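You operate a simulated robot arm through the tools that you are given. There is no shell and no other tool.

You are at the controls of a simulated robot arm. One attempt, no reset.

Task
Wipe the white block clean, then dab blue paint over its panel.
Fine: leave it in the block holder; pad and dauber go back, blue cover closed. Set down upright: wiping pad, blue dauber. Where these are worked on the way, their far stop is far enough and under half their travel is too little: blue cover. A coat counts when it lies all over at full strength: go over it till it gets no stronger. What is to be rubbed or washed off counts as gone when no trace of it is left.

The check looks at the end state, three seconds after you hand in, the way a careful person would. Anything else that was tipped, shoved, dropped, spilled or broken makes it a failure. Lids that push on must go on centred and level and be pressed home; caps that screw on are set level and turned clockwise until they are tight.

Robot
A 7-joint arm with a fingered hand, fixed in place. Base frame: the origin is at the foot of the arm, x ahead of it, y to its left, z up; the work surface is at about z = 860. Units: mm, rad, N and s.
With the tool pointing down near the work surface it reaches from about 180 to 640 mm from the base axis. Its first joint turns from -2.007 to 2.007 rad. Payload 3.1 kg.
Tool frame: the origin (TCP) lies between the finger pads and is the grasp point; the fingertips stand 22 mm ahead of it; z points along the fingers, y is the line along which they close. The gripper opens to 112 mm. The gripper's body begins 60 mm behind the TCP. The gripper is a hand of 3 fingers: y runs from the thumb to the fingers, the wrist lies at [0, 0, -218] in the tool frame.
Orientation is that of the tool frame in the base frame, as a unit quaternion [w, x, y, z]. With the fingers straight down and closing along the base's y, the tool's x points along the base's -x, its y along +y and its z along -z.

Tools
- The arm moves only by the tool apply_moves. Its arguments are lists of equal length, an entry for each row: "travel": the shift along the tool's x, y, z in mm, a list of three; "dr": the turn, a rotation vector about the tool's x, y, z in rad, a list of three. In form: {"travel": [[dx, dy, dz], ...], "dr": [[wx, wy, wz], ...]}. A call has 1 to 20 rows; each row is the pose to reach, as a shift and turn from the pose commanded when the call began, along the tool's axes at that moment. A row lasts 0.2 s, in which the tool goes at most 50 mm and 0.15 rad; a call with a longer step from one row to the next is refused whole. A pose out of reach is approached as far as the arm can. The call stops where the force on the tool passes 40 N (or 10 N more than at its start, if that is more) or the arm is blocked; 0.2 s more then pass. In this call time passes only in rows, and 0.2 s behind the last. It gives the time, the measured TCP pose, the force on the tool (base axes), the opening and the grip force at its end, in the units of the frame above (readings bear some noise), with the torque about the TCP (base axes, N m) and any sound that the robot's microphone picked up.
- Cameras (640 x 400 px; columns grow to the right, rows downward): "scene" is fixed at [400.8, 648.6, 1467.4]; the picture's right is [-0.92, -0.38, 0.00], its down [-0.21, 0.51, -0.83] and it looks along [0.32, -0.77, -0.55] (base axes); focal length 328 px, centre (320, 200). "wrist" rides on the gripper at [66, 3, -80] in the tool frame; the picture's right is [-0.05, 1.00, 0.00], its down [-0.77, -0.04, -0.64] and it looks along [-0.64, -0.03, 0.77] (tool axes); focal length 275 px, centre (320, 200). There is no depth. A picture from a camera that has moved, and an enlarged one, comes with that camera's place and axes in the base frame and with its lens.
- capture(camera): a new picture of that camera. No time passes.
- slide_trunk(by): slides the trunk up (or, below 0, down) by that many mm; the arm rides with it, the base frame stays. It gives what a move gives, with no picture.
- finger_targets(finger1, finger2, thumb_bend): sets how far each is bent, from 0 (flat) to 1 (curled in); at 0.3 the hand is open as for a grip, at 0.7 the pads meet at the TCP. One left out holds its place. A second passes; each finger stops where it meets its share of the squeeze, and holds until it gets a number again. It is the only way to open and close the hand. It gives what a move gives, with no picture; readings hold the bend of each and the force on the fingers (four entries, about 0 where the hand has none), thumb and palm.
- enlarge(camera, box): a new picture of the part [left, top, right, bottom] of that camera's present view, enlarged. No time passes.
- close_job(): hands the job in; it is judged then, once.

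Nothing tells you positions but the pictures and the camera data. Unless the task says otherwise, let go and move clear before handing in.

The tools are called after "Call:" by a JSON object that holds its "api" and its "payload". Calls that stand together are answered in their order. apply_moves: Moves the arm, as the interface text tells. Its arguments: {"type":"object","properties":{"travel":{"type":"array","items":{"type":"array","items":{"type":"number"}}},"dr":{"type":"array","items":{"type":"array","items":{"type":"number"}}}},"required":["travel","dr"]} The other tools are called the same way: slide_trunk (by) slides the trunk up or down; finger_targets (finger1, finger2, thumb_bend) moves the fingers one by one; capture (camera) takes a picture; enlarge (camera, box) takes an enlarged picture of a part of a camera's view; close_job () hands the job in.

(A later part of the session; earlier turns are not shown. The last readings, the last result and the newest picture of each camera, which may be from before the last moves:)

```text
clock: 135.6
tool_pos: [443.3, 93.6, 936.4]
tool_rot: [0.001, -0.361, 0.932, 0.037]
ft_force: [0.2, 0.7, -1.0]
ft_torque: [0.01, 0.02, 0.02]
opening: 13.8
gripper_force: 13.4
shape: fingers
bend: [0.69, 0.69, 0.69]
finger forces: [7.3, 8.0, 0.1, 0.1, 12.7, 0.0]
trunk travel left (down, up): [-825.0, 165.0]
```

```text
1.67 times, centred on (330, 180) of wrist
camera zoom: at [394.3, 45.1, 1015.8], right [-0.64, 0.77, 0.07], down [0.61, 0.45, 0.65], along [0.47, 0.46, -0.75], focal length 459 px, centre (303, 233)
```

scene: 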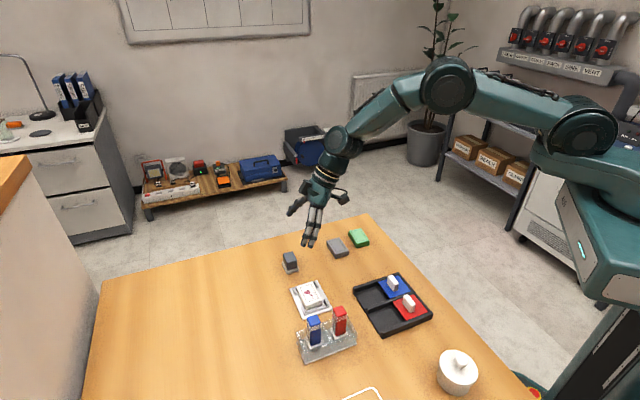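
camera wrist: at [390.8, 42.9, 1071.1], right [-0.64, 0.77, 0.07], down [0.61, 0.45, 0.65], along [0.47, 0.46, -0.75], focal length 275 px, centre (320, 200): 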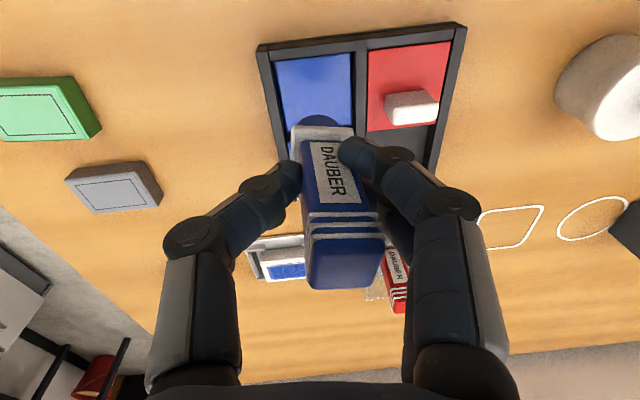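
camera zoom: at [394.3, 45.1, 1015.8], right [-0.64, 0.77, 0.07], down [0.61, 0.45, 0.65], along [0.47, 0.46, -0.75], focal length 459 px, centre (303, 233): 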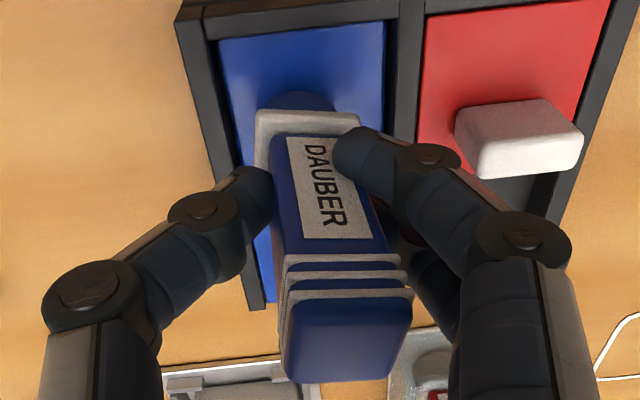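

Call:
{"api": "apply_moves", "payload": {"travel": [[0.06, -0.13, 2], [0.1, -0.27, 4], [0.14, -0.33, 5]], "dr": [[0, 0, 0], [0, 0, 0], [0, 0, 0]]}}

Call:
{"api": "apply_moves", "payload": {"travel": [[0.03, -0.07, 1], [0.06, -0.13, 2]], "dr": [[0, 0, 0], [0, 0, 0]]}}

```text
clock: 136.4
tool_pos: [441.5, 93.7, 929.7]
tool_rot: [0.001, -0.362, 0.931, 0.037]
ft_force: [-0.2, 0.1, -0.3]
ft_torque: [-0.02, 0.0, 0.01]
opening: 13.5
gripper_force: 14.6
shape: fingers
bend: [0.69, 0.69, 0.69]
finger forces: [7.3, 8.0, 0.1, 0.1, 12.7, 0.0]
trunk travel left (down, up): [-825.0, 165.0]
```

```text
clock: 137.0
tool_pos: [440.8, 91.2, 928.4]
tool_rot: [0.003, -0.361, 0.932, 0.036]
ft_force: [2.9, -1.8, 12.1]
ft_torque: [-0.01, -0.05, -0.02]
opening: 11.1
gripper_force: 15.1
shape: fingers
bend: [0.71, 0.69, 0.69]
finger forces: [5.6, 9.0, 0.2, 0.0, 16.0, 0.1]
trunk travel left (down, up): [-825.0, 165.0]
```

Call:
{"api": "finger_targets", "payload": {"finger1": 0.64, "finger2": 0.64, "thumb_bend": 0.64}}

Call:
{"api": "enlarge", "payload": {"camera": "scene", "box": [355, 235, 425, 305]}}

Call:
{"api": "enlarge", "payload": {"camera": "wrist", "box": [240, 60, 420, 300]}}

```text
clock: 138.0
tool_pos: [440.1, 93.4, 926.7]
tool_rot: [0.001, -0.362, 0.932, 0.037]
ft_force: [-0.2, -0.4, 0.3]
ft_torque: [0.02, -0.01, 0.0]
opening: 16.9
gripper_force: 0.8
shape: fingers
bend: [0.65, 0.63, 0.64]
finger forces: [0.4, 1.1, 0.0, 0.1, 0.6, 0.0]
trunk travel left (down, up): [-825.0, 165.0]
```

```text
5.71 times, centred on (390, 270) of scene
camera zoom: at [400.8, 648.6, 1467.4], right [-0.92, -0.38, 0.0], down [-0.21, 0.51, -0.83], along [0.32, -0.77, -0.55], focal length 1876 px, centre (-80, -200)
```

zoom: 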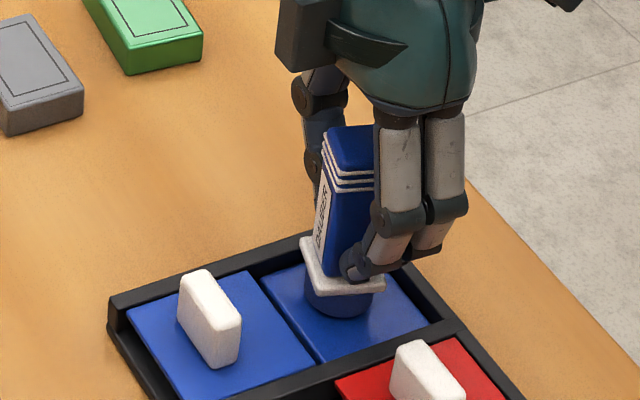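

```text
1.67 times, centred on (330, 180) of wrist
camera zoom: at [392.9, 43.8, 1007.3], right [-0.64, 0.77, 0.07], down [0.61, 0.45, 0.65], along [0.47, 0.46, -0.75], focal length 459 px, centre (303, 233)
```

zoom: 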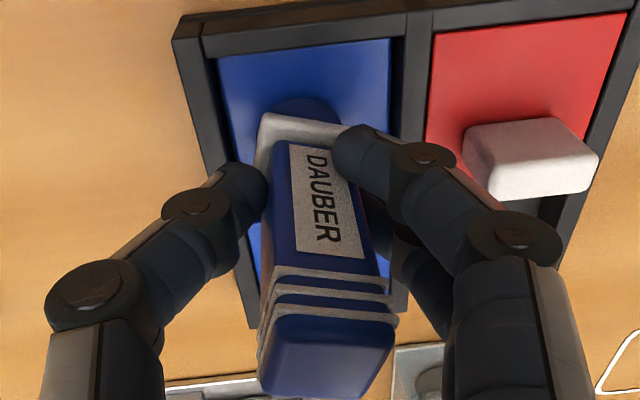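

Call:
{"api": "finger_targets", "payload": {"finger1": 0.6, "finger2": 0.6, "thumb_bend": 0.6}}

Call:
{"api": "enlarge", "payload": {"camera": "scene", "box": [355, 235, 425, 305]}}

Call:
{"api": "enlarge", "payload": {"camera": "wrist", "box": [240, 60, 420, 300]}}

```text
clock: 139.0
tool_pos: [441.4, 91.5, 927.2]
tool_rot: [0.001, -0.361, 0.932, 0.037]
ft_force: [0.3, -0.4, -0.4]
ft_torque: [-0.02, -0.05, -0.01]
opening: 26.6
gripper_force: 0.0
shape: fingers
bend: [0.6, 0.6, 0.6]
finger forces: [0.0, 0.0, 0.1, 0.1, 0.1, 0.1]
trunk travel left (down, up): [-825.0, 165.0]
```

```text
5.71 times, centred on (390, 270) of scene
camera zoom: at [400.8, 648.6, 1467.4], right [-0.92, -0.38, 0.0], down [-0.21, 0.51, -0.83], along [0.32, -0.77, -0.55], focal length 1876 px, centre (-80, -200)
```

zoom: 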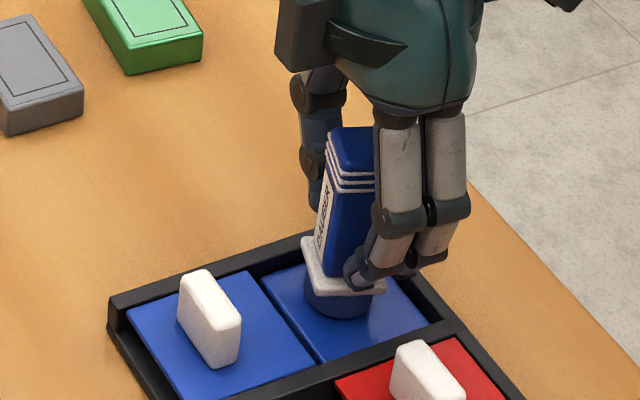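

```text
1.67 times, centred on (330, 180) of wrist
camera zoom: at [393.0, 43.8, 1007.3], right [-0.64, 0.77, 0.07], down [0.61, 0.45, 0.65], along [0.47, 0.46, -0.75], focal length 459 px, centre (303, 233)
```

zoom: 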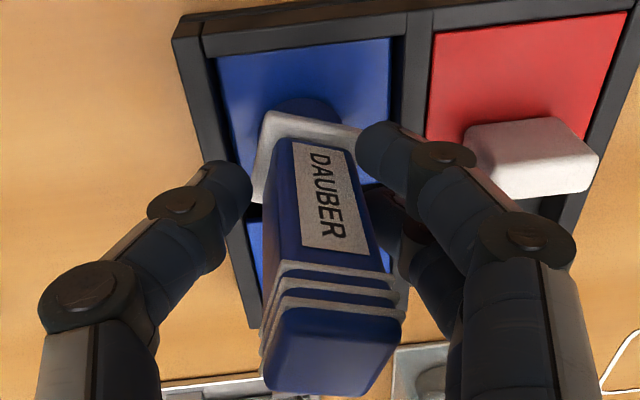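

The dauber stands freely in the paint and has reloaded. I'll open a bit more, re-centre and align the hand, and regrip.

Call:
{"api": "finger_targets", "payload": {"finger1": 0.5, "finger2": 0.5, "thumb_bend": 0.5}}

Call:
{"api": "apply_moves", "payload": {"travel": [[-3, 1.3, 0.1], [-6, 2.6, 0.3], [-9.1, 4, 0.5]], "dr": [[0.026, 0.008, 0.047], [0.052, 0.016, 0.094], [0.078, 0.025, 0.14]]}}

Call:
{"api": "enlarge", "payload": {"camera": "wrist", "box": [220, 60, 420, 300]}}

Call:
{"api": "enlarge", "payload": {"camera": "scene", "box": [355, 235, 425, 305]}}

```text
clock: 140.0
tool_pos: [442.6, 91.8, 926.9]
tool_rot: [0.0, -0.362, 0.932, 0.037]
ft_force: [0.1, -0.5, 0.1]
ft_torque: [0.01, -0.01, 0.0]
opening: 54.5
gripper_force: 0.1
shape: fingers
bend: [0.5, 0.5, 0.5]
finger forces: [0.0, 0.0, 0.0, 0.0, 0.0, 0.0]
trunk travel left (down, up): [-825.0, 165.0]
```

```text
clock: 140.8
tool_pos: [446.0, 101.6, 927.9]
tool_rot: [0.001, -0.294, 0.956, -0.004]
ft_force: [0.0, -0.8, 0.3]
ft_torque: [0.01, -0.01, -0.02]
opening: 54.7
gripper_force: 0.1
shape: fingers
bend: [0.5, 0.5, 0.5]
finger forces: [0.0, 0.0, 0.0, 0.1, 0.1, 0.1]
trunk travel left (down, up): [-825.0, 165.0]
```

```text
1.67 times, centred on (320, 180) of wrist
camera zoom: at [389.6, 66.5, 1009.5], right [-0.53, 0.85, -0.01], down [0.65, 0.41, 0.64], along [0.54, 0.33, -0.77], focal length 459 px, centre (320, 233)
```

zoom: 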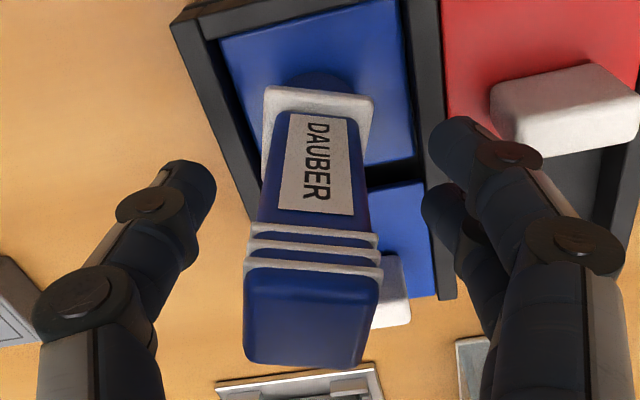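

```text
5.71 times, centred on (390, 270) of scene
camera zoom: at [400.8, 648.6, 1467.4], right [-0.92, -0.38, 0.0], down [-0.21, 0.51, -0.83], along [0.32, -0.77, -0.55], focal length 1876 px, centre (-80, -200)
```

zoom: 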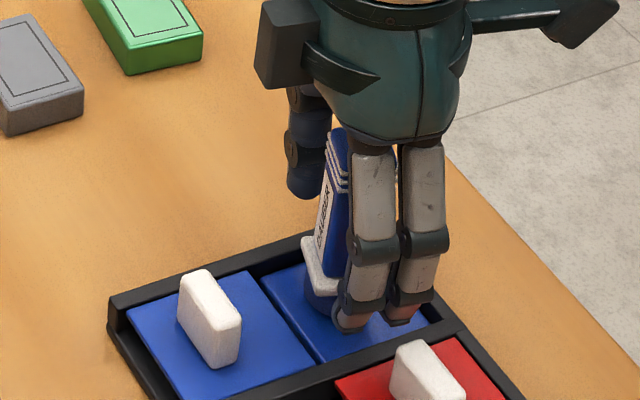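

Call:
{"api": "apply_moves", "payload": {"travel": [[0.5, 0.8, 0]], "dr": [[0, 0, 0.08]]}}

Call:
{"api": "finger_targets", "payload": {"finger1": 0.73, "finger2": 0.73, "thumb_bend": 0.785}}

Call:
{"api": "enlarge", "payload": {"camera": "wrist", "box": [220, 60, 420, 300]}}

Call:
{"api": "enlarge", "payload": {"camera": "scene", "box": [355, 235, 425, 305]}}

```text
clock: 141.2
tool_pos: [445.3, 101.8, 927.2]
tool_rot: [0.002, -0.257, 0.966, -0.004]
ft_force: [-0.6, 0.5, -0.7]
ft_torque: [-0.01, 0.0, -0.01]
opening: 54.3
gripper_force: 0.1
shape: fingers
bend: [0.5, 0.5, 0.5]
finger forces: [0.0, 0.0, 0.1, 0.0, 0.0, 0.0]
trunk travel left (down, up): [-825.0, 165.0]
```

```text
clock: 142.2
tool_pos: [444.9, 101.5, 927.6]
tool_rot: [0.001, -0.257, 0.966, -0.004]
ft_force: [0.1, 0.1, 0.3]
ft_torque: [-0.01, -0.01, -0.02]
opening: 16.5
gripper_force: 13.7
shape: fingers
bend: [0.67, 0.71, 0.69]
finger forces: [9.0, 5.1, 0.1, 0.0, 12.6, 0.1]
trunk travel left (down, up): [-825.0, 165.0]
```

```text
1.67 times, centred on (320, 180) of wrist
camera zoom: at [386.0, 71.1, 1009.4], right [-0.46, 0.89, -0.01], down [0.68, 0.36, 0.64], along [0.57, 0.28, -0.77], focal length 459 px, centre (320, 233)
```

zoom: 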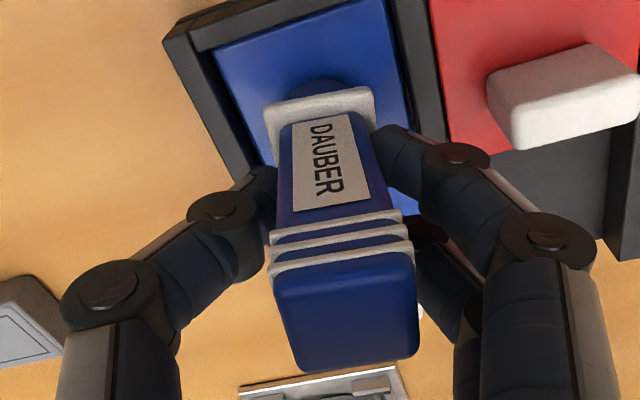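

```text
5.71 times, centred on (390, 270) of scene
camera zoom: at [400.8, 648.6, 1467.4], right [-0.92, -0.38, 0.0], down [-0.21, 0.51, -0.83], along [0.32, -0.77, -0.55], focal length 1876 px, centre (-80, -200)
```

zoom: 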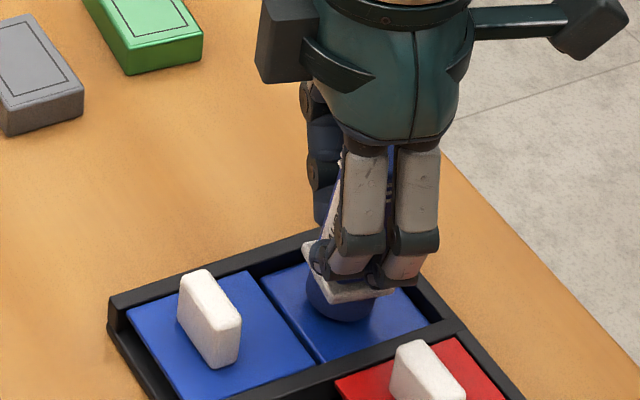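

Call:
{"api": "finger_targets", "payload": {"finger1": 0.735, "finger2": 0.745, "thumb_bend": 0.775}}

Call:
{"api": "enlarge", "payload": {"camera": "wrist", "box": [220, 60, 420, 300]}}

```text
clock: 143.2
tool_pos: [445.5, 101.7, 927.5]
tool_rot: [0.0, -0.257, 0.966, -0.004]
ft_force: [0.5, 0.0, 0.7]
ft_torque: [0.0, -0.03, 0.02]
opening: 16.3
gripper_force: 11.8
shape: fingers
bend: [0.66, 0.72, 0.69]
finger forces: [8.6, 4.4, 0.1, 0.0, 11.4, 0.0]
trunk travel left (down, up): [-825.0, 165.0]
```

```text
1.67 times, centred on (320, 180) of wrist
camera zoom: at [386.0, 71.0, 1009.4], right [-0.46, 0.89, -0.01], down [0.68, 0.36, 0.64], along [0.57, 0.28, -0.77], focal length 459 px, centre (320, 233)
```

zoom: 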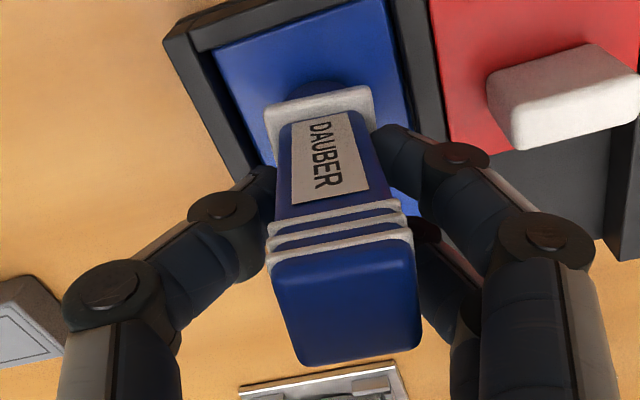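

Call:
{"api": "finger_targets", "payload": {"finger1": 0.61, "finger2": 0.61, "thumb_bend": 0.61}}

Call:
{"api": "enlarge", "payload": {"camera": "wrist", "box": [220, 60, 420, 300]}}

```text
clock: 144.2
tool_pos: [445.5, 101.2, 929.4]
tool_rot: [0.0, -0.256, 0.967, -0.004]
ft_force: [0.0, -0.7, -0.3]
ft_torque: [-0.02, 0.03, 0.03]
opening: 24.5
gripper_force: 0.0
shape: fingers
bend: [0.61, 0.61, 0.61]
finger forces: [0.0, 0.0, 0.1, 0.1, 0.0, 0.0]
trunk travel left (down, up): [-825.0, 165.0]
```

```text
1.67 times, centred on (320, 180) of wrist
camera zoom: at [386.0, 71.0, 1009.4], right [-0.46, 0.89, -0.01], down [0.68, 0.36, 0.64], along [0.57, 0.28, -0.77], focal length 459 px, centre (320, 233)
```

zoom: 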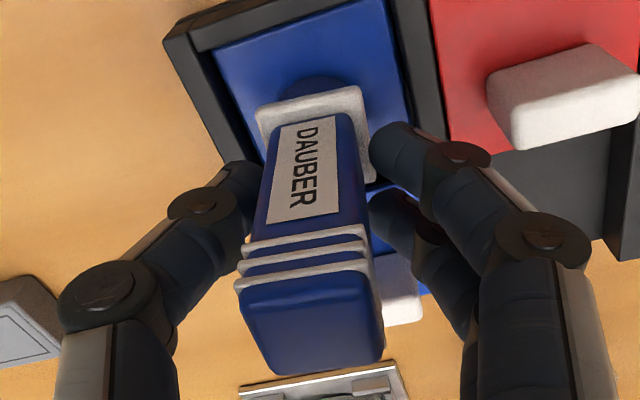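

Call:
{"api": "apply_moves", "payload": {"travel": [[0, 0, 0], [0, 0, 0]], "dr": [[0, 0, -0.07], [0, 0, -0.14]]}}

Call:
{"api": "finger_targets", "payload": {"finger1": 0.73, "finger2": 0.73, "thumb_bend": 0.785}}

Call:
{"api": "enlarge", "payload": {"camera": "wrist", "box": [220, 60, 420, 300]}}

```text
clock: 144.8
tool_pos: [444.7, 102.3, 928.7]
tool_rot: [0.001, -0.324, 0.946, -0.004]
ft_force: [-0.7, -0.6, -0.6]
ft_torque: [0.0, -0.01, -0.02]
opening: 24.7
gripper_force: 0.1
shape: fingers
bend: [0.61, 0.61, 0.61]
finger forces: [0.1, 0.0, 0.0, 0.0, 0.0, 0.0]
trunk travel left (down, up): [-825.0, 165.0]
```

```text
clock: 145.8
tool_pos: [445.2, 101.9, 928.7]
tool_rot: [0.001, -0.324, 0.946, -0.004]
ft_force: [-0.6, 0.3, 0.4]
ft_torque: [0.03, -0.01, -0.02]
opening: 16.2
gripper_force: 13.7
shape: fingers
bend: [0.68, 0.71, 0.68]
finger forces: [9.1, 5.9, 0.1, 0.0, 12.9, 0.1]
trunk travel left (down, up): [-825.0, 165.0]
```

```text
1.67 times, centred on (320, 180) of wrist
camera zoom: at [391.0, 63.3, 1010.1], right [-0.58, 0.82, -0.01], down [0.63, 0.45, 0.64], along [0.52, 0.36, -0.77], focal length 459 px, centre (320, 233)
```

zoom: 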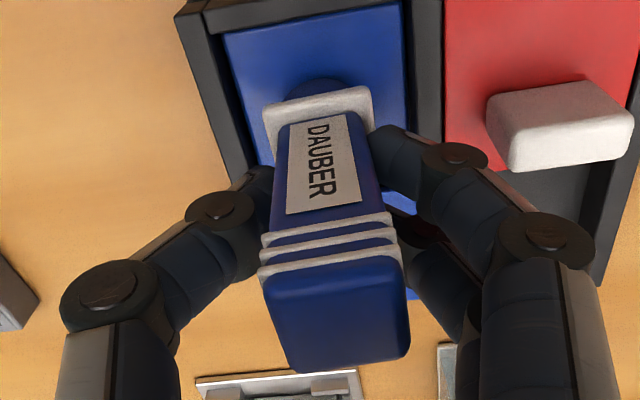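

Call:
{"api": "finger_targets", "payload": {"finger1": 0.61, "finger2": 0.61, "thumb_bend": 0.61}}

Call:
{"api": "apply_moves", "payload": {"travel": [[1.5, 0, 0], [3, 0, 0]], "dr": [[0, 0, 0], [0, 0, 0]]}}

Call:
{"api": "enlarge", "payload": {"camera": "wrist", "box": [220, 60, 420, 300]}}

```text
clock: 146.8
tool_pos: [445.4, 101.5, 928.6]
tool_rot: [0.001, -0.324, 0.946, -0.004]
ft_force: [0.3, 0.4, -0.1]
ft_torque: [0.01, 0.0, 0.0]
opening: 24.3
gripper_force: 0.1
shape: fingers
bend: [0.61, 0.61, 0.61]
finger forces: [0.0, 0.0, 0.1, 0.0, 0.0, 0.0]
trunk travel left (down, up): [-825.0, 165.0]
```

```text
clock: 147.4
tool_pos: [444.8, 99.5, 927.9]
tool_rot: [0.001, -0.324, 0.946, -0.004]
ft_force: [-0.2, 0.1, 0.4]
ft_torque: [-0.01, -0.03, -0.01]
opening: 24.5
gripper_force: 0.1
shape: fingers
bend: [0.61, 0.61, 0.61]
finger forces: [0.0, 0.1, 0.0, 0.0, 0.0, 0.0]
trunk travel left (down, up): [-825.0, 165.0]
```

```text
1.67 times, centred on (320, 180) of wrist
camera zoom: at [389.4, 60.9, 1010.3], right [-0.58, 0.82, -0.01], down [0.63, 0.45, 0.64], along [0.52, 0.36, -0.77], focal length 459 px, centre (320, 233)
```

zoom: 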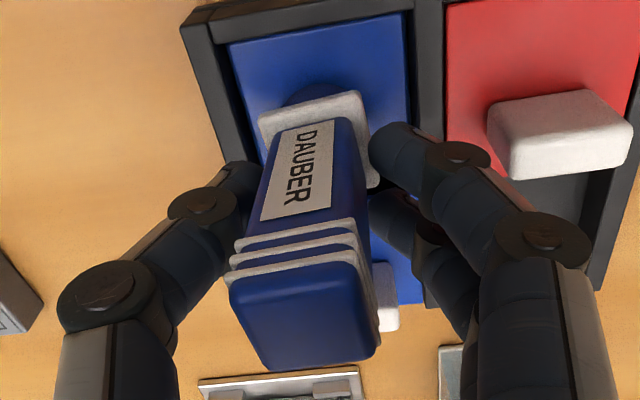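

Call:
{"api": "apply_moves", "payload": {"travel": [[0.5, 0, 0], [1, -0.5, 0]], "dr": [[0, 0, -0.085], [0, 0, -0.17]]}}

Call:
{"api": "enlarge", "payload": {"camera": "wrist", "box": [220, 60, 420, 300]}}

```text
clock: 148.0
tool_pos: [442.2, 97.9, 928.8]
tool_rot: [0.0, -0.403, 0.915, -0.004]
ft_force: [0.0, 0.7, -0.1]
ft_torque: [-0.03, 0.0, -0.01]
opening: 24.5
gripper_force: 0.0
shape: fingers
bend: [0.61, 0.61, 0.61]
finger forces: [0.1, 0.1, 0.0, 0.0, 0.0, 0.1]
trunk travel left (down, up): [-825.0, 165.0]
```

```text
1.67 times, centred on (320, 180) of wrist
camera zoom: at [395.9, 51.1, 1009.8], right [-0.71, 0.71, -0.01], down [0.54, 0.55, 0.63], along [0.45, 0.44, -0.77], focal length 459 px, centre (320, 233)
```

zoom: 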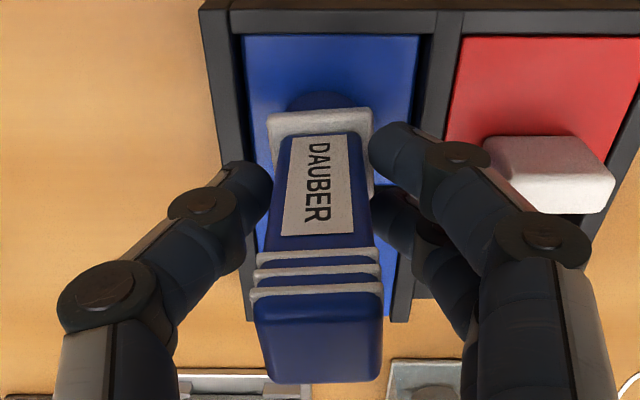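

Call:
{"api": "apply_moves", "payload": {"travel": [[-2.2, 0.7, 0], [-4.5, 1.5, 0]], "dr": [[0, 0, 0], [0, 0, 0]]}}

Call:
{"api": "finger_targets", "payload": {"finger1": 0.73, "finger2": 0.73, "thumb_bend": 0.785}}

Call:
{"api": "enlarge", "payload": {"camera": "wrist", "box": [220, 60, 420, 300]}}

```text
clock: 148.6
tool_pos: [443.2, 102.3, 927.0]
tool_rot: [0.001, -0.402, 0.915, -0.004]
ft_force: [0.6, 0.6, 0.6]
ft_torque: [0.03, 0.01, -0.04]
opening: 24.5
gripper_force: 0.1
shape: fingers
bend: [0.61, 0.61, 0.61]
finger forces: [0.0, 0.0, 0.0, 0.1, 0.2, 0.0]
trunk travel left (down, up): [-825.0, 165.0]
```

```text
clock: 149.6
tool_pos: [442.2, 101.7, 928.9]
tool_rot: [0.001, -0.403, 0.915, -0.005]
ft_force: [0.2, 0.4, 0.2]
ft_torque: [0.0, -0.02, -0.03]
opening: 17.0
gripper_force: 15.0
shape: fingers
bend: [0.68, 0.68, 0.67]
finger forces: [7.3, 7.4, 0.0, 0.1, 14.8, 0.0]
trunk travel left (down, up): [-825.0, 165.0]
```

```text
1.67 times, centred on (320, 180) of wrist
camera zoom: at [396.7, 54.8, 1010.0], right [-0.71, 0.71, -0.01], down [0.54, 0.55, 0.63], along [0.45, 0.44, -0.77], focal length 459 px, centre (320, 233)
```

zoom: 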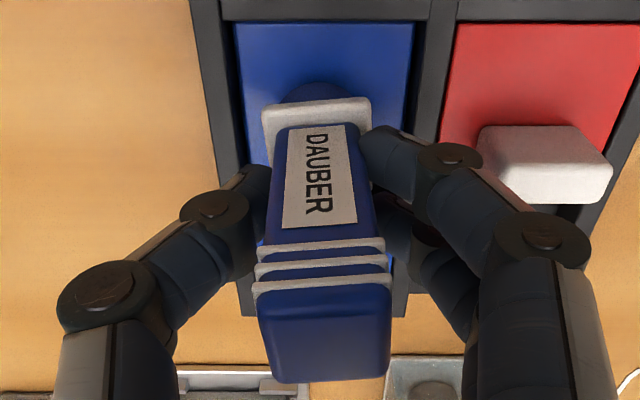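

The grip is now well balanced and upright. I'll press briefly to load, then return to the panel.

Call:
{"api": "apply_moves", "payload": {"travel": [[0, 0, 1], [0, 0, 1.5], [0, 0, 1.5]], "dr": [[0, 0, 0], [0, 0, 0], [0, 0, 0]]}}

Call:
{"api": "apply_moves", "payload": {"travel": [[0, 0, -20], [0, 0, -45], [-10, -3.3, -70], [-45, -15, -70], [-80, -27, -70], [-115, -39, -70], [-150, -51, -70], [-183.1, -61.9, -70]], "dr": [[0, 0, 0], [0, 0, 0], [0, 0, 0], [0, 0, 0], [0, 0, 0], [0, 0, 0], [0, 0, 0], [0, 0, 0]]}}

Call:
{"api": "capture", "payload": {"camera": "wrist"}}

Call:
{"api": "enlarge", "payload": {"camera": "wrist", "box": [240, 20, 400, 140]}}

Call:
{"api": "enlarge", "payload": {"camera": "scene", "box": [275, 220, 365, 315]}}

```text
clock: 150.4
tool_pos: [442.2, 100.9, 926.7]
tool_rot: [0.001, -0.403, 0.915, -0.004]
ft_force: [1.0, -0.5, 1.1]
ft_torque: [0.02, -0.04, -0.02]
opening: 17.1
gripper_force: 15.1
shape: fingers
bend: [0.68, 0.68, 0.67]
finger forces: [7.4, 7.6, 0.0, 0.0, 15.0, 0.0]
trunk travel left (down, up): [-825.0, 165.0]
```

```text
clock: 152.2
tool_pos: [615.1, 199.3, 993.9]
tool_rot: [-0.002, -0.403, 0.915, -0.004]
ft_force: [1.6, 0.6, -0.2]
ft_torque: [0.0, 0.0, -0.02]
opening: 17.1
gripper_force: 14.7
shape: fingers
bend: [0.68, 0.68, 0.67]
finger forces: [7.3, 7.5, 0.0, 0.0, 14.8, 0.1]
trunk travel left (down, up): [-825.0, 165.0]
```

```text
taken
camera wrist: at [569.1, 151.0, 1075.8], right [-0.71, 0.71, -0.01], down [0.55, 0.55, 0.63], along [0.45, 0.44, -0.78], focal length 275 px, centre (320, 200)
```

wrist: 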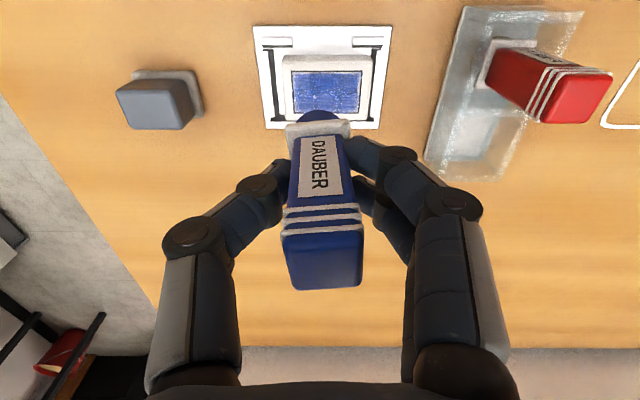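

```text
3.33 times, centred on (320, 80) of wrist
camera zoom: at [569.1, 151.0, 1075.8], right [-0.71, 0.71, -0.01], down [0.55, 0.55, 0.63], along [0.45, 0.44, -0.78], focal length 918 px, centre (320, 600)
```

zoom: 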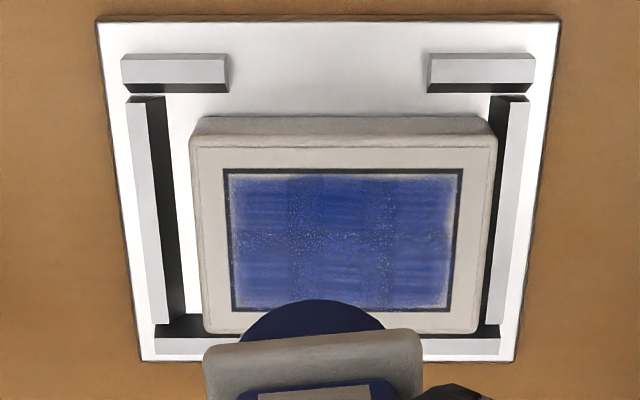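

```text
4.21 times, centred on (320, 268) of scene
camera zoom: at [400.8, 648.6, 1467.4], right [-0.92, -0.38, 0.0], down [-0.21, 0.51, -0.83], along [0.32, -0.77, -0.55], focal length 1382 px, centre (320, -84)
```

zoom: 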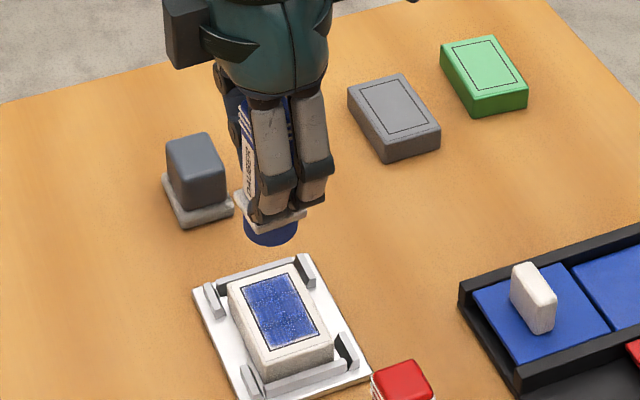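

Call:
{"api": "apply_moves", "payload": {"travel": [[0, 2, 10], [0, 3, 20], [0, 3, 30], [0, 3, 30]], "dr": [[0, 0, 0], [0, 0, 0], [0, 0, 0], [0, 0, 0]]}}

Call:
{"api": "enlarge", "payload": {"camera": "wrist", "box": [240, 20, 400, 140]}}

```text
clock: 153.2
tool_pos: [612.8, 199.2, 967.0]
tool_rot: [0.001, -0.403, 0.915, -0.004]
ft_force: [0.3, -0.5, 0.5]
ft_torque: [-0.03, -0.02, -0.03]
opening: 16.9
gripper_force: 15.1
shape: fingers
bend: [0.68, 0.68, 0.67]
finger forces: [7.4, 7.4, 0.0, 0.0, 14.8, 0.1]
trunk travel left (down, up): [-825.0, 165.0]
```

```text
3.33 times, centred on (320, 80) of wrist
camera zoom: at [565.8, 151.7, 1048.6], right [-0.71, 0.71, -0.01], down [0.54, 0.55, 0.63], along [0.45, 0.44, -0.77], focal length 918 px, centre (320, 600)
```

zoom: 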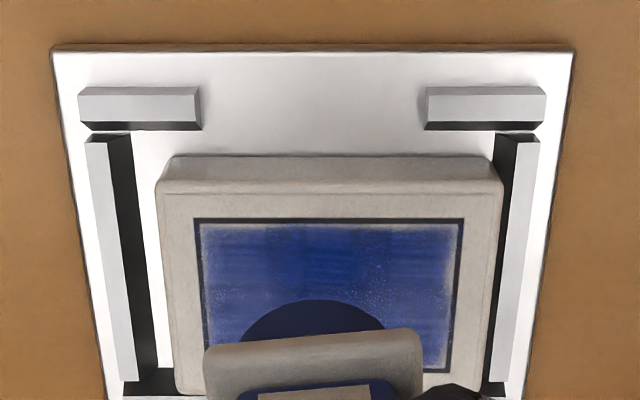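

Call:
{"api": "apply_moves", "payload": {"travel": [[1, 0.5, 10], [2.2, 1, 20], [2.2, 1, 25]], "dr": [[0, 0, 0], [0, 0, 0], [0, 0, 0]]}}

Call:
{"api": "apply_moves", "payload": {"travel": [[0, 0, 1], [0, 0, 2]], "dr": [[0, 0, 0], [0, 0, 0]]}}

Call:
{"api": "apply_moves", "payload": {"travel": [[0, 0, 1]], "dr": [[0, 0, 0]]}}

```text
clock: 154.0
tool_pos: [611.4, 197.0, 942.0]
tool_rot: [0.001, -0.403, 0.915, -0.004]
ft_force: [0.6, 0.1, -0.7]
ft_torque: [0.02, -0.02, -0.02]
opening: 17.1
gripper_force: 15.0
shape: fingers
bend: [0.68, 0.68, 0.67]
finger forces: [7.2, 7.5, 0.0, 0.1, 14.7, 0.1]
trunk travel left (down, up): [-825.0, 165.0]
```

```text
clock: 154.6
tool_pos: [608.8, 196.0, 940.3]
tool_rot: [0.002, -0.403, 0.915, -0.004]
ft_force: [0.1, -0.4, -1.3]
ft_torque: [0.04, 0.03, 0.04]
opening: 17.0
gripper_force: 14.6
shape: fingers
bend: [0.68, 0.68, 0.67]
finger forces: [7.3, 7.5, 0.1, 0.0, 14.8, 0.0]
trunk travel left (down, up): [-825.0, 165.0]
```

```text
clock: 155.0
tool_pos: [609.3, 196.4, 938.8]
tool_rot: [0.001, -0.404, 0.915, -0.005]
ft_force: [-0.6, -0.9, -0.4]
ft_torque: [-0.02, 0.03, -0.04]
opening: 16.8
gripper_force: 14.9
shape: fingers
bend: [0.68, 0.68, 0.67]
finger forces: [7.3, 7.4, 0.0, 0.0, 14.7, 0.0]
trunk travel left (down, up): [-825.0, 165.0]
```

Call:
{"api": "apply_moves", "payload": {"travel": [[0, 0, 1]], "dr": [[0, 0, 0]]}}

Call:
{"api": "apply_moves", "payload": {"travel": [[0, 0, 0.8]], "dr": [[0, 0, 0]]}}

Call:
{"api": "enlarge", "payload": {"camera": "wrist", "box": [240, 60, 400, 180]}}

```text
clock: 155.4
tool_pos: [608.8, 196.4, 936.7]
tool_rot: [0.0, -0.403, 0.915, -0.004]
ft_force: [0.0, -0.6, 0.0]
ft_torque: [0.01, -0.04, 0.02]
opening: 16.5
gripper_force: 15.4
shape: fingers
bend: [0.68, 0.68, 0.67]
finger forces: [7.3, 7.5, 0.0, 0.0, 14.8, 0.0]
trunk travel left (down, up): [-825.0, 165.0]
```

```text
clock: 155.8
tool_pos: [609.4, 196.4, 936.2]
tool_rot: [0.0, -0.403, 0.915, -0.004]
ft_force: [-0.5, -0.1, -0.9]
ft_torque: [0.02, 0.01, -0.03]
opening: 16.6
gripper_force: 14.6
shape: fingers
bend: [0.68, 0.68, 0.67]
finger forces: [7.2, 7.5, 0.1, 0.0, 14.7, 0.0]
trunk travel left (down, up): [-825.0, 165.0]
```

```text
3.33 times, centred on (320, 120) of wrist
camera zoom: at [562.7, 150.0, 1018.2], right [-0.71, 0.71, -0.01], down [0.54, 0.55, 0.63], along [0.45, 0.44, -0.77], focal length 918 px, centre (320, 467)
```

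zoom: 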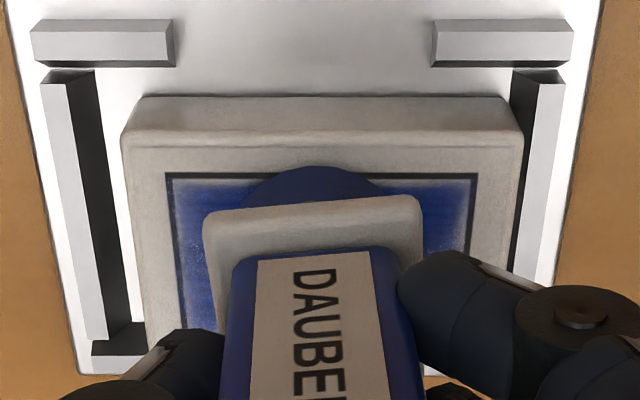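

Call:
{"api": "apply_moves", "payload": {"travel": [[-0.5, 0, 1]], "dr": [[0, 0, 0]]}}

Call:
{"api": "apply_moves", "payload": {"travel": [[0, 0, 0.8]], "dr": [[0, 0, 0]]}}

```text
clock: 156.2
tool_pos: [609.2, 197.4, 935.6]
tool_rot: [0.0, -0.403, 0.915, -0.004]
ft_force: [0.8, -0.7, 0.3]
ft_torque: [-0.05, 0.0, -0.06]
opening: 17.0
gripper_force: 14.8
shape: fingers
bend: [0.68, 0.68, 0.67]
finger forces: [7.3, 7.5, 0.1, 0.0, 15.3, 0.1]
trunk travel left (down, up): [-825.0, 165.0]
```

```text
clock: 156.6
tool_pos: [609.0, 198.2, 936.3]
tool_rot: [0.001, -0.403, 0.915, -0.004]
ft_force: [0.6, -0.7, 3.8]
ft_torque: [0.02, -0.02, -0.03]
opening: 17.0
gripper_force: 15.2
shape: fingers
bend: [0.68, 0.68, 0.67]
finger forces: [7.5, 7.8, 0.1, 0.0, 16.2, 0.1]
trunk travel left (down, up): [-825.0, 165.0]
```

Contact is about 4 N. I'll make lengthwise strokes with light lifts between the lanes, including the edges.

Call:
{"api": "apply_moves", "payload": {"travel": [[0, 0, 0.4], [0, 7, 0.4], [0, 13.5, 0.4], [0, 7, 0.4], [0, 0, 0.4], [0, -7, 0.4], [0, -13.5, 0.4], [-5, -13.5, -2], [-5.5, -13.5, 0.4], [-5.5, -7, 0.4], [-5.5, 0, 0.4], [-5.5, 7, 0.4], [-5.5, 13.5, 0.4], [4, 13.5, -2], [4.5, 13.5, 0.4], [4.5, 7, 0.4], [4.5, 0, 0.4], [4.5, -7, 0.4], [4.5, -13.5, 0.4], [4.5, -13.5, -3]], "dr": [[0, 0, 0], [0, 0, 0], [0, 0, 0], [0, 0, 0], [0, 0, 0], [0, 0, 0], [0, 0, 0], [0, 0, 0], [0, 0, 0], [0, 0, 0], [0, 0, 0], [0, 0, 0], [0, 0, 0], [0, 0, 0], [0, 0, 0], [0, 0, 0], [0, 0, 0], [0, 0, 0], [0, 0, 0], [0, 0, 0]]}}

Call:
{"api": "enlarge", "payload": {"camera": "wrist", "box": [220, 60, 420, 300]}}

Call:
{"api": "enlarge", "payload": {"camera": "scene", "box": [290, 255, 350, 315]}}

```text
clock: 160.8
tool_pos: [617.6, 185.4, 938.0]
tool_rot: [0.0, -0.402, 0.915, -0.005]
ft_force: [-0.7, 0.5, 0.3]
ft_torque: [-0.01, 0.0, 0.0]
opening: 16.8
gripper_force: 14.6
shape: fingers
bend: [0.67, 0.69, 0.71]
finger forces: [9.0, 6.6, 0.0, 0.0, 13.8, 0.1]
trunk travel left (down, up): [-825.0, 165.0]
```

```text
1.67 times, centred on (320, 180) of wrist
camera zoom: at [570.5, 138.4, 1019.5], right [-0.71, 0.71, -0.01], down [0.54, 0.55, 0.63], along [0.45, 0.44, -0.77], focal length 459 px, centre (320, 233)
```

zoom: 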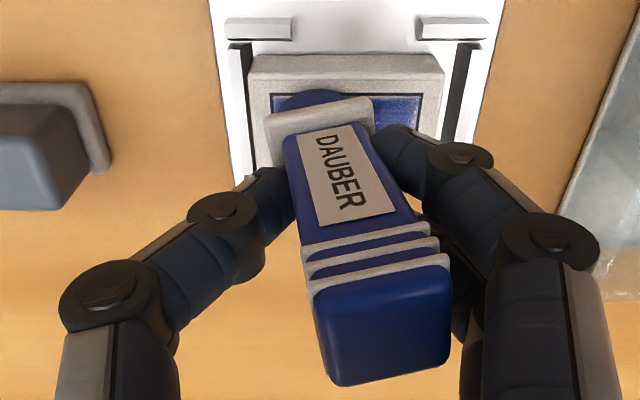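

```text
6.67 times, centred on (320, 285) of scene
camera zoom: at [400.8, 648.6, 1467.4], right [-0.92, -0.38, 0.0], down [-0.21, 0.51, -0.83], along [0.32, -0.77, -0.55], focal length 2188 px, centre (320, -367)
```

zoom: 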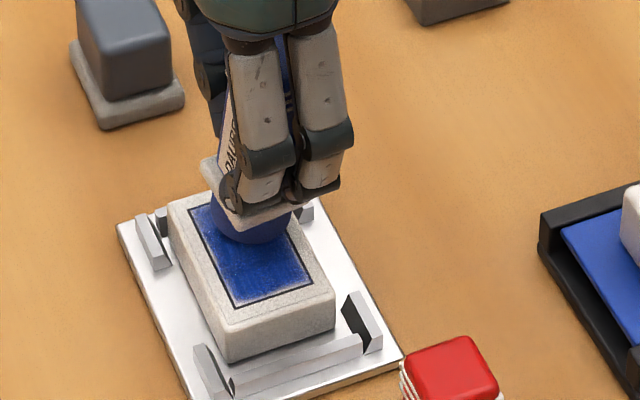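

Call:
{"api": "apply_moves", "payload": {"travel": [[0, 0, -12], [0, 0, -30], [20, 5, -40], [50, 10, -40]], "dr": [[0, 0, 0], [0, 0, 0], [0, 0, 0], [0, 0, 0]]}}

Call:
{"api": "enlarge", "payload": {"camera": "scene", "box": [303, 278, 333, 305]}}

Call:
{"api": "capture", "payload": {"camera": "wrist"}}

```text
clock: 161.8
tool_pos: [575.1, 152.8, 979.5]
tool_rot: [0.001, -0.403, 0.915, -0.005]
ft_force: [0.6, 0.7, 0.3]
ft_torque: [0.03, -0.02, -0.02]
opening: 16.8
gripper_force: 13.9
shape: fingers
bend: [0.67, 0.69, 0.71]
finger forces: [8.7, 6.8, 0.1, 0.0, 13.7, 0.0]
trunk travel left (down, up): [-825.0, 165.0]
```

```text
14.81 times, centred on (318, 292) of scene
camera zoom: at [400.8, 648.6, 1467.4], right [-0.92, -0.38, 0.0], down [-0.21, 0.51, -0.83], along [0.32, -0.77, -0.55], focal length 4863 px, centre (350, -1156)
```

zoom: 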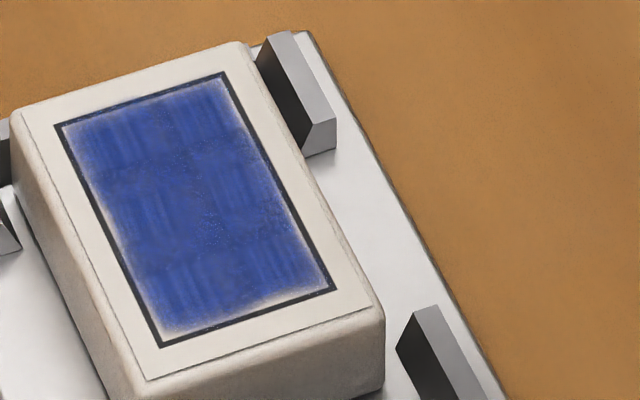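

```text
taken
camera wrist: at [528.5, 105.9, 1060.3], right [-0.71, 0.71, -0.01], down [0.54, 0.55, 0.64], along [0.45, 0.44, -0.77], focal length 275 px, centre (320, 200)
```

wrist: 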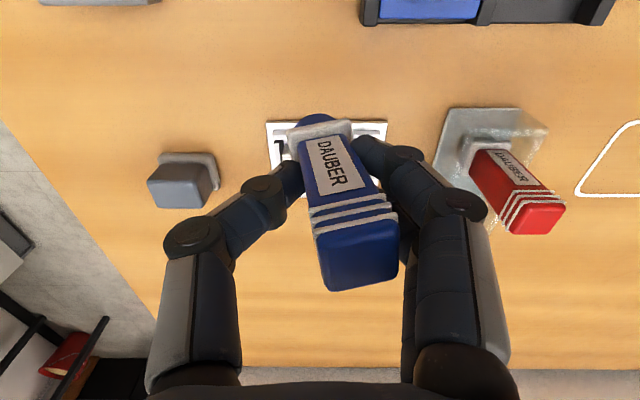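

Call:
{"api": "enlarge", "payload": {"camera": "scene", "box": [303, 280, 333, 305]}}

Call:
{"api": "enlarge", "payload": {"camera": "wrist", "box": [220, 90, 420, 300]}}

```text
16.00 times, centred on (318, 292) of scene
camera zoom: at [400.8, 648.6, 1467.4], right [-0.92, -0.38, 0.0], down [-0.21, 0.51, -0.83], along [0.32, -0.77, -0.55], focal length 5252 px, centre (352, -1280)
```

zoom: 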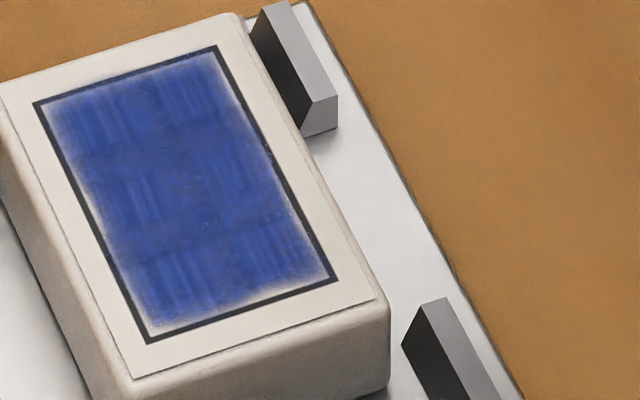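

```text
1.90 times, centred on (320, 195) of wrist
camera zoom: at [528.5, 105.9, 1060.3], right [-0.71, 0.71, -0.01], down [0.54, 0.55, 0.64], along [0.45, 0.44, -0.77], focal length 524 px, centre (320, 210)
```

zoom: 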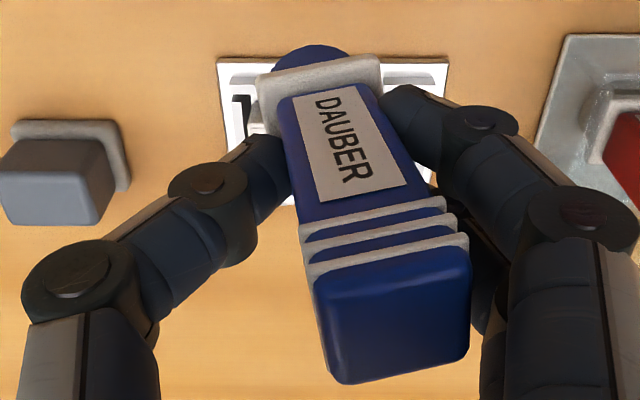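

Call:
{"api": "finger_targets", "payload": {"finger1": 0.735, "finger2": 0.74, "thumb_bend": 0.765}}

Call:
{"api": "enlarge", "payload": {"camera": "wrist", "box": [220, 90, 420, 300]}}

```text
clock: 162.8
tool_pos: [575.3, 153.5, 977.9]
tool_rot: [0.001, -0.403, 0.915, -0.005]
ft_force: [0.2, 0.5, -0.5]
ft_torque: [0.01, 0.03, 0.04]
opening: 16.5
gripper_force: 15.0
shape: fingers
bend: [0.66, 0.69, 0.69]
finger forces: [7.8, 7.8, 0.0, 0.1, 13.8, 0.1]
trunk travel left (down, up): [-825.0, 165.0]
```

```text
1.90 times, centred on (320, 195) of wrist
camera zoom: at [529.0, 106.6, 1059.7], right [-0.71, 0.71, -0.01], down [0.54, 0.55, 0.63], along [0.45, 0.44, -0.77], focal length 524 px, centre (320, 210)
```

zoom: 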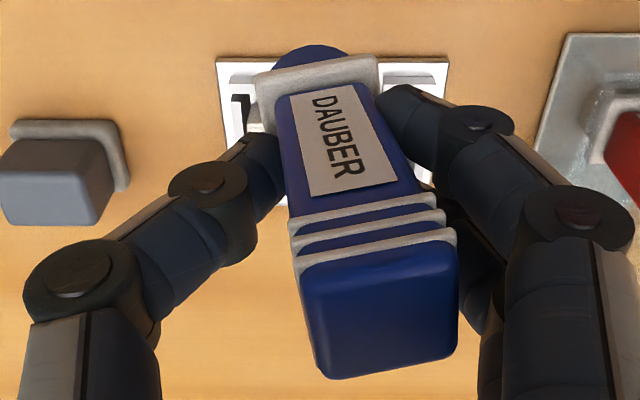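

Call:
{"api": "apply_moves", "payload": {"travel": [[20, 8, -12], [55, 23, -14], [90, 38, -14], [115, 48, -14], [132.4, 56.4, -14], [132.4, 56.4, -14]], "dr": [[-0.02, 0.017, 0], [-0.04, 0.034, 0], [-0.06, 0.05, 0], [-0.08, 0.068, 0], [-0.105, 0.086, 0], [-0.105, 0.086, 0]]}}

Call:
{"api": "enlarge", "payload": {"camera": "scene", "box": [345, 210, 435, 310]}}

Call:
{"api": "capture", "payload": {"camera": "wrist"}}

```text
clock: 164.2
tool_pos: [442.7, 98.8, 994.9]
tool_rot: [-0.061, -0.402, 0.913, 0.027]
ft_force: [0.2, -1.4, -0.6]
ft_torque: [-0.01, -0.01, -0.02]
opening: 16.9
gripper_force: 14.6
shape: fingers
bend: [0.66, 0.69, 0.69]
finger forces: [7.8, 7.7, 0.0, 0.1, 13.7, 0.1]
trunk travel left (down, up): [-825.0, 165.0]
```

```text
4.00 times, centred on (390, 260) of scene
camera zoom: at [400.8, 648.6, 1467.4], right [-0.92, -0.38, 0.0], down [-0.21, 0.51, -0.83], along [0.32, -0.77, -0.55], focal length 1313 px, centre (40, -40)
```

zoom: 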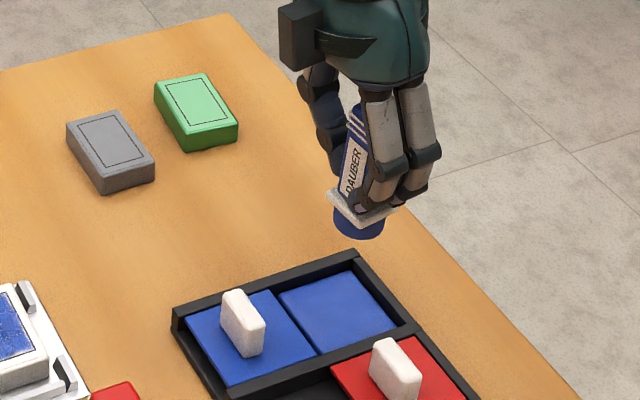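

```text
taken
camera wrist: at [407.4, 51.2, 1080.9], right [-0.7, 0.71, 0.09], down [0.63, 0.54, 0.56], along [0.35, 0.45, -0.82], focal length 275 px, centre (320, 200)
```

wrist: 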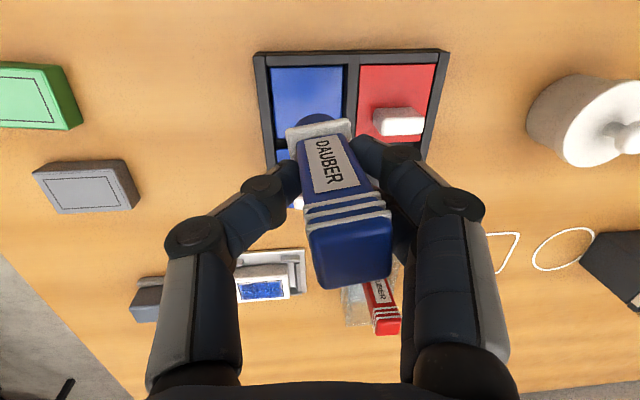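

Call:
{"api": "apply_moves", "payload": {"travel": [[-1, -7, 5], [-2.3, -8.3, 22], [-3.6, -10, 40], [-5, -11.7, 56.8]], "dr": [[0, 0, 0], [0, 0, 0], [0, 0, 0], [0, 0, 0]]}}

Call:
{"api": "enlarge", "payload": {"camera": "scene", "box": [355, 235, 425, 305]}}

Call:
{"api": "enlarge", "payload": {"camera": "wrist", "box": [220, 60, 420, 300]}}

```text
clock: 165.2
tool_pos: [447.5, 92.0, 933.8]
tool_rot: [-0.061, -0.401, 0.914, 0.027]
ft_force: [-1.0, 0.5, 0.2]
ft_torque: [0.02, -0.01, 0.04]
opening: 16.7
gripper_force: 14.4
shape: fingers
bend: [0.66, 0.69, 0.69]
finger forces: [7.8, 7.8, 0.1, 0.0, 13.6, 0.1]
trunk travel left (down, up): [-825.0, 165.0]
```

```text
5.71 times, centred on (390, 270) of scene
camera zoom: at [400.8, 648.6, 1467.4], right [-0.92, -0.38, 0.0], down [-0.21, 0.51, -0.83], along [0.32, -0.77, -0.55], focal length 1876 px, centre (-80, -200)
```

zoom: 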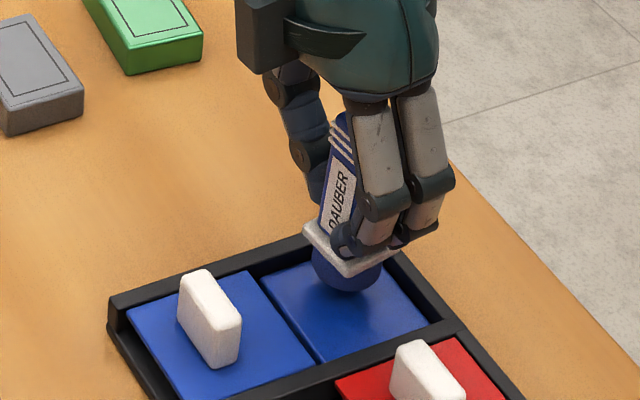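

```text
1.67 times, centred on (320, 180) of wrist
camera zoom: at [412.4, 44.1, 1020.9], right [-0.7, 0.71, 0.09], down [0.63, 0.54, 0.56], along [0.35, 0.45, -0.82], focal length 459 px, centre (320, 233)
```

zoom: 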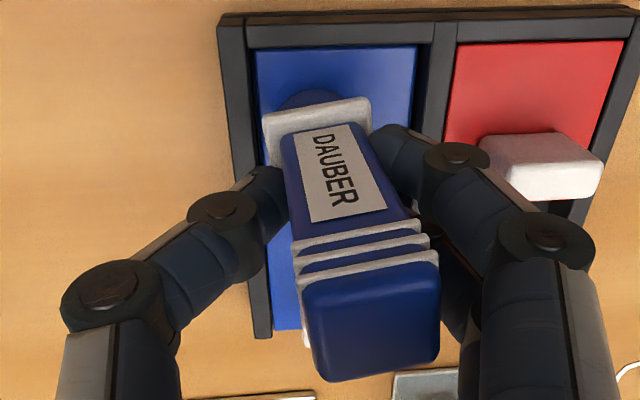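

Call:
{"api": "apply_moves", "payload": {"travel": [[-0.2, -0.2, 2], [-0.36, -0.4, 4]], "dr": [[0, 0, 0], [0, 0, 0]]}}

Call:
{"api": "apply_moves", "payload": {"travel": [[-0.1, -0.1, 1], [-0.2, -0.2, 2]], "dr": [[0, 0, 0], [0, 0, 0]]}}

```text
clock: 165.8
tool_pos: [448.3, 90.6, 929.4]
tool_rot: [-0.059, -0.403, 0.913, 0.027]
ft_force: [0.0, 0.6, 0.6]
ft_torque: [0.02, 0.04, -0.01]
opening: 17.0
gripper_force: 14.7
shape: fingers
bend: [0.66, 0.69, 0.69]
finger forces: [7.8, 7.8, 0.0, 0.0, 13.6, 0.1]
trunk travel left (down, up): [-825.0, 165.0]
```

```text
clock: 166.4
tool_pos: [447.8, 91.6, 927.6]
tool_rot: [-0.061, -0.403, 0.913, 0.026]
ft_force: [-0.6, 0.0, -0.5]
ft_torque: [0.0, 0.0, 0.05]
opening: 16.8
gripper_force: 14.6
shape: fingers
bend: [0.66, 0.69, 0.69]
finger forces: [7.8, 7.8, 0.0, 0.1, 13.6, 0.0]
trunk travel left (down, up): [-825.0, 165.0]
```

Call:
{"api": "apply_moves", "payload": {"travel": [[-0.1, -0.1, 1], [-0.2, -0.2, 2]], "dr": [[0, 0, 0], [0, 0, 0]]}}

Call:
{"api": "apply_moves", "payload": {"travel": [[-0.1, -0.1, 1]], "dr": [[0, 0, 0]]}}

```text
clock: 167.0
tool_pos: [446.7, 90.5, 925.9]
tool_rot: [-0.06, -0.403, 0.913, 0.027]
ft_force: [-0.5, 0.1, -0.2]
ft_torque: [-0.02, -0.01, -0.01]
opening: 16.9
gripper_force: 14.8
shape: fingers
bend: [0.66, 0.69, 0.69]
finger forces: [7.7, 7.9, 0.0, 0.0, 13.8, 0.0]
trunk travel left (down, up): [-825.0, 165.0]
```

```text
clock: 167.4
tool_pos: [447.9, 91.4, 925.0]
tool_rot: [-0.061, -0.402, 0.913, 0.027]
ft_force: [-0.3, 0.2, 0.2]
ft_torque: [-0.02, 0.02, 0.03]
opening: 16.7
gripper_force: 14.7
shape: fingers
bend: [0.66, 0.69, 0.69]
finger forces: [7.8, 7.8, 0.0, 0.0, 13.7, 0.0]
trunk travel left (down, up): [-825.0, 165.0]
```

Call:
{"api": "apply_moves", "payload": {"travel": [[-0.1, -0.1, 1], [-0.15, -0.15, 1.5]], "dr": [[0, 0, 0], [0, 0, 0]]}}

Call:
{"api": "apply_moves", "payload": {"travel": [[-0.1, -0.1, 1]], "dr": [[0, 0, 0]]}}

Call:
{"api": "enlarge", "payload": {"camera": "scene", "box": [355, 235, 425, 305]}}

```text
clock: 168.0
tool_pos: [447.6, 91.0, 924.1]
tool_rot: [-0.06, -0.402, 0.913, 0.026]
ft_force: [0.6, -1.8, 8.7]
ft_torque: [0.0, 0.04, 0.0]
opening: 16.6
gripper_force: 15.5
shape: fingers
bend: [0.67, 0.7, 0.69]
finger forces: [8.0, 7.9, 0.0, 0.0, 15.7, 0.1]
trunk travel left (down, up): [-825.0, 165.0]
```

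```text
clock: 168.4
tool_pos: [447.0, 89.6, 922.7]
tool_rot: [-0.059, -0.403, 0.913, 0.026]
ft_force: [1.8, -0.8, 11.1]
ft_torque: [0.05, 0.04, -0.02]
opening: 16.8
gripper_force: 16.7
shape: fingers
bend: [0.68, 0.7, 0.69]
finger forces: [8.2, 8.1, 0.0, 0.0, 16.1, 0.0]
trunk travel left (down, up): [-825.0, 165.0]
```

```text
5.71 times, centred on (390, 270) of scene
camera zoom: at [400.8, 648.6, 1467.4], right [-0.92, -0.38, 0.0], down [-0.21, 0.51, -0.83], along [0.32, -0.77, -0.55], focal length 1876 px, centre (-80, -200)
```

zoom: 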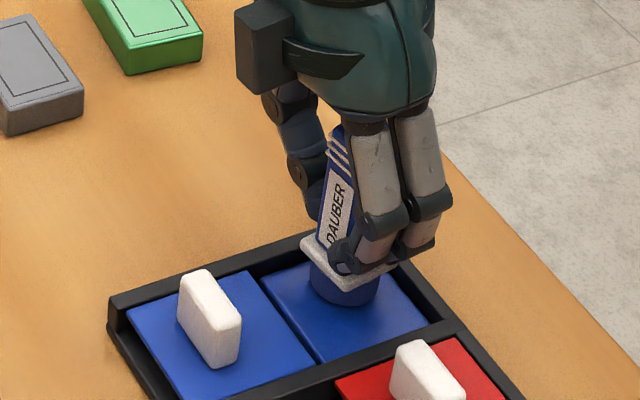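

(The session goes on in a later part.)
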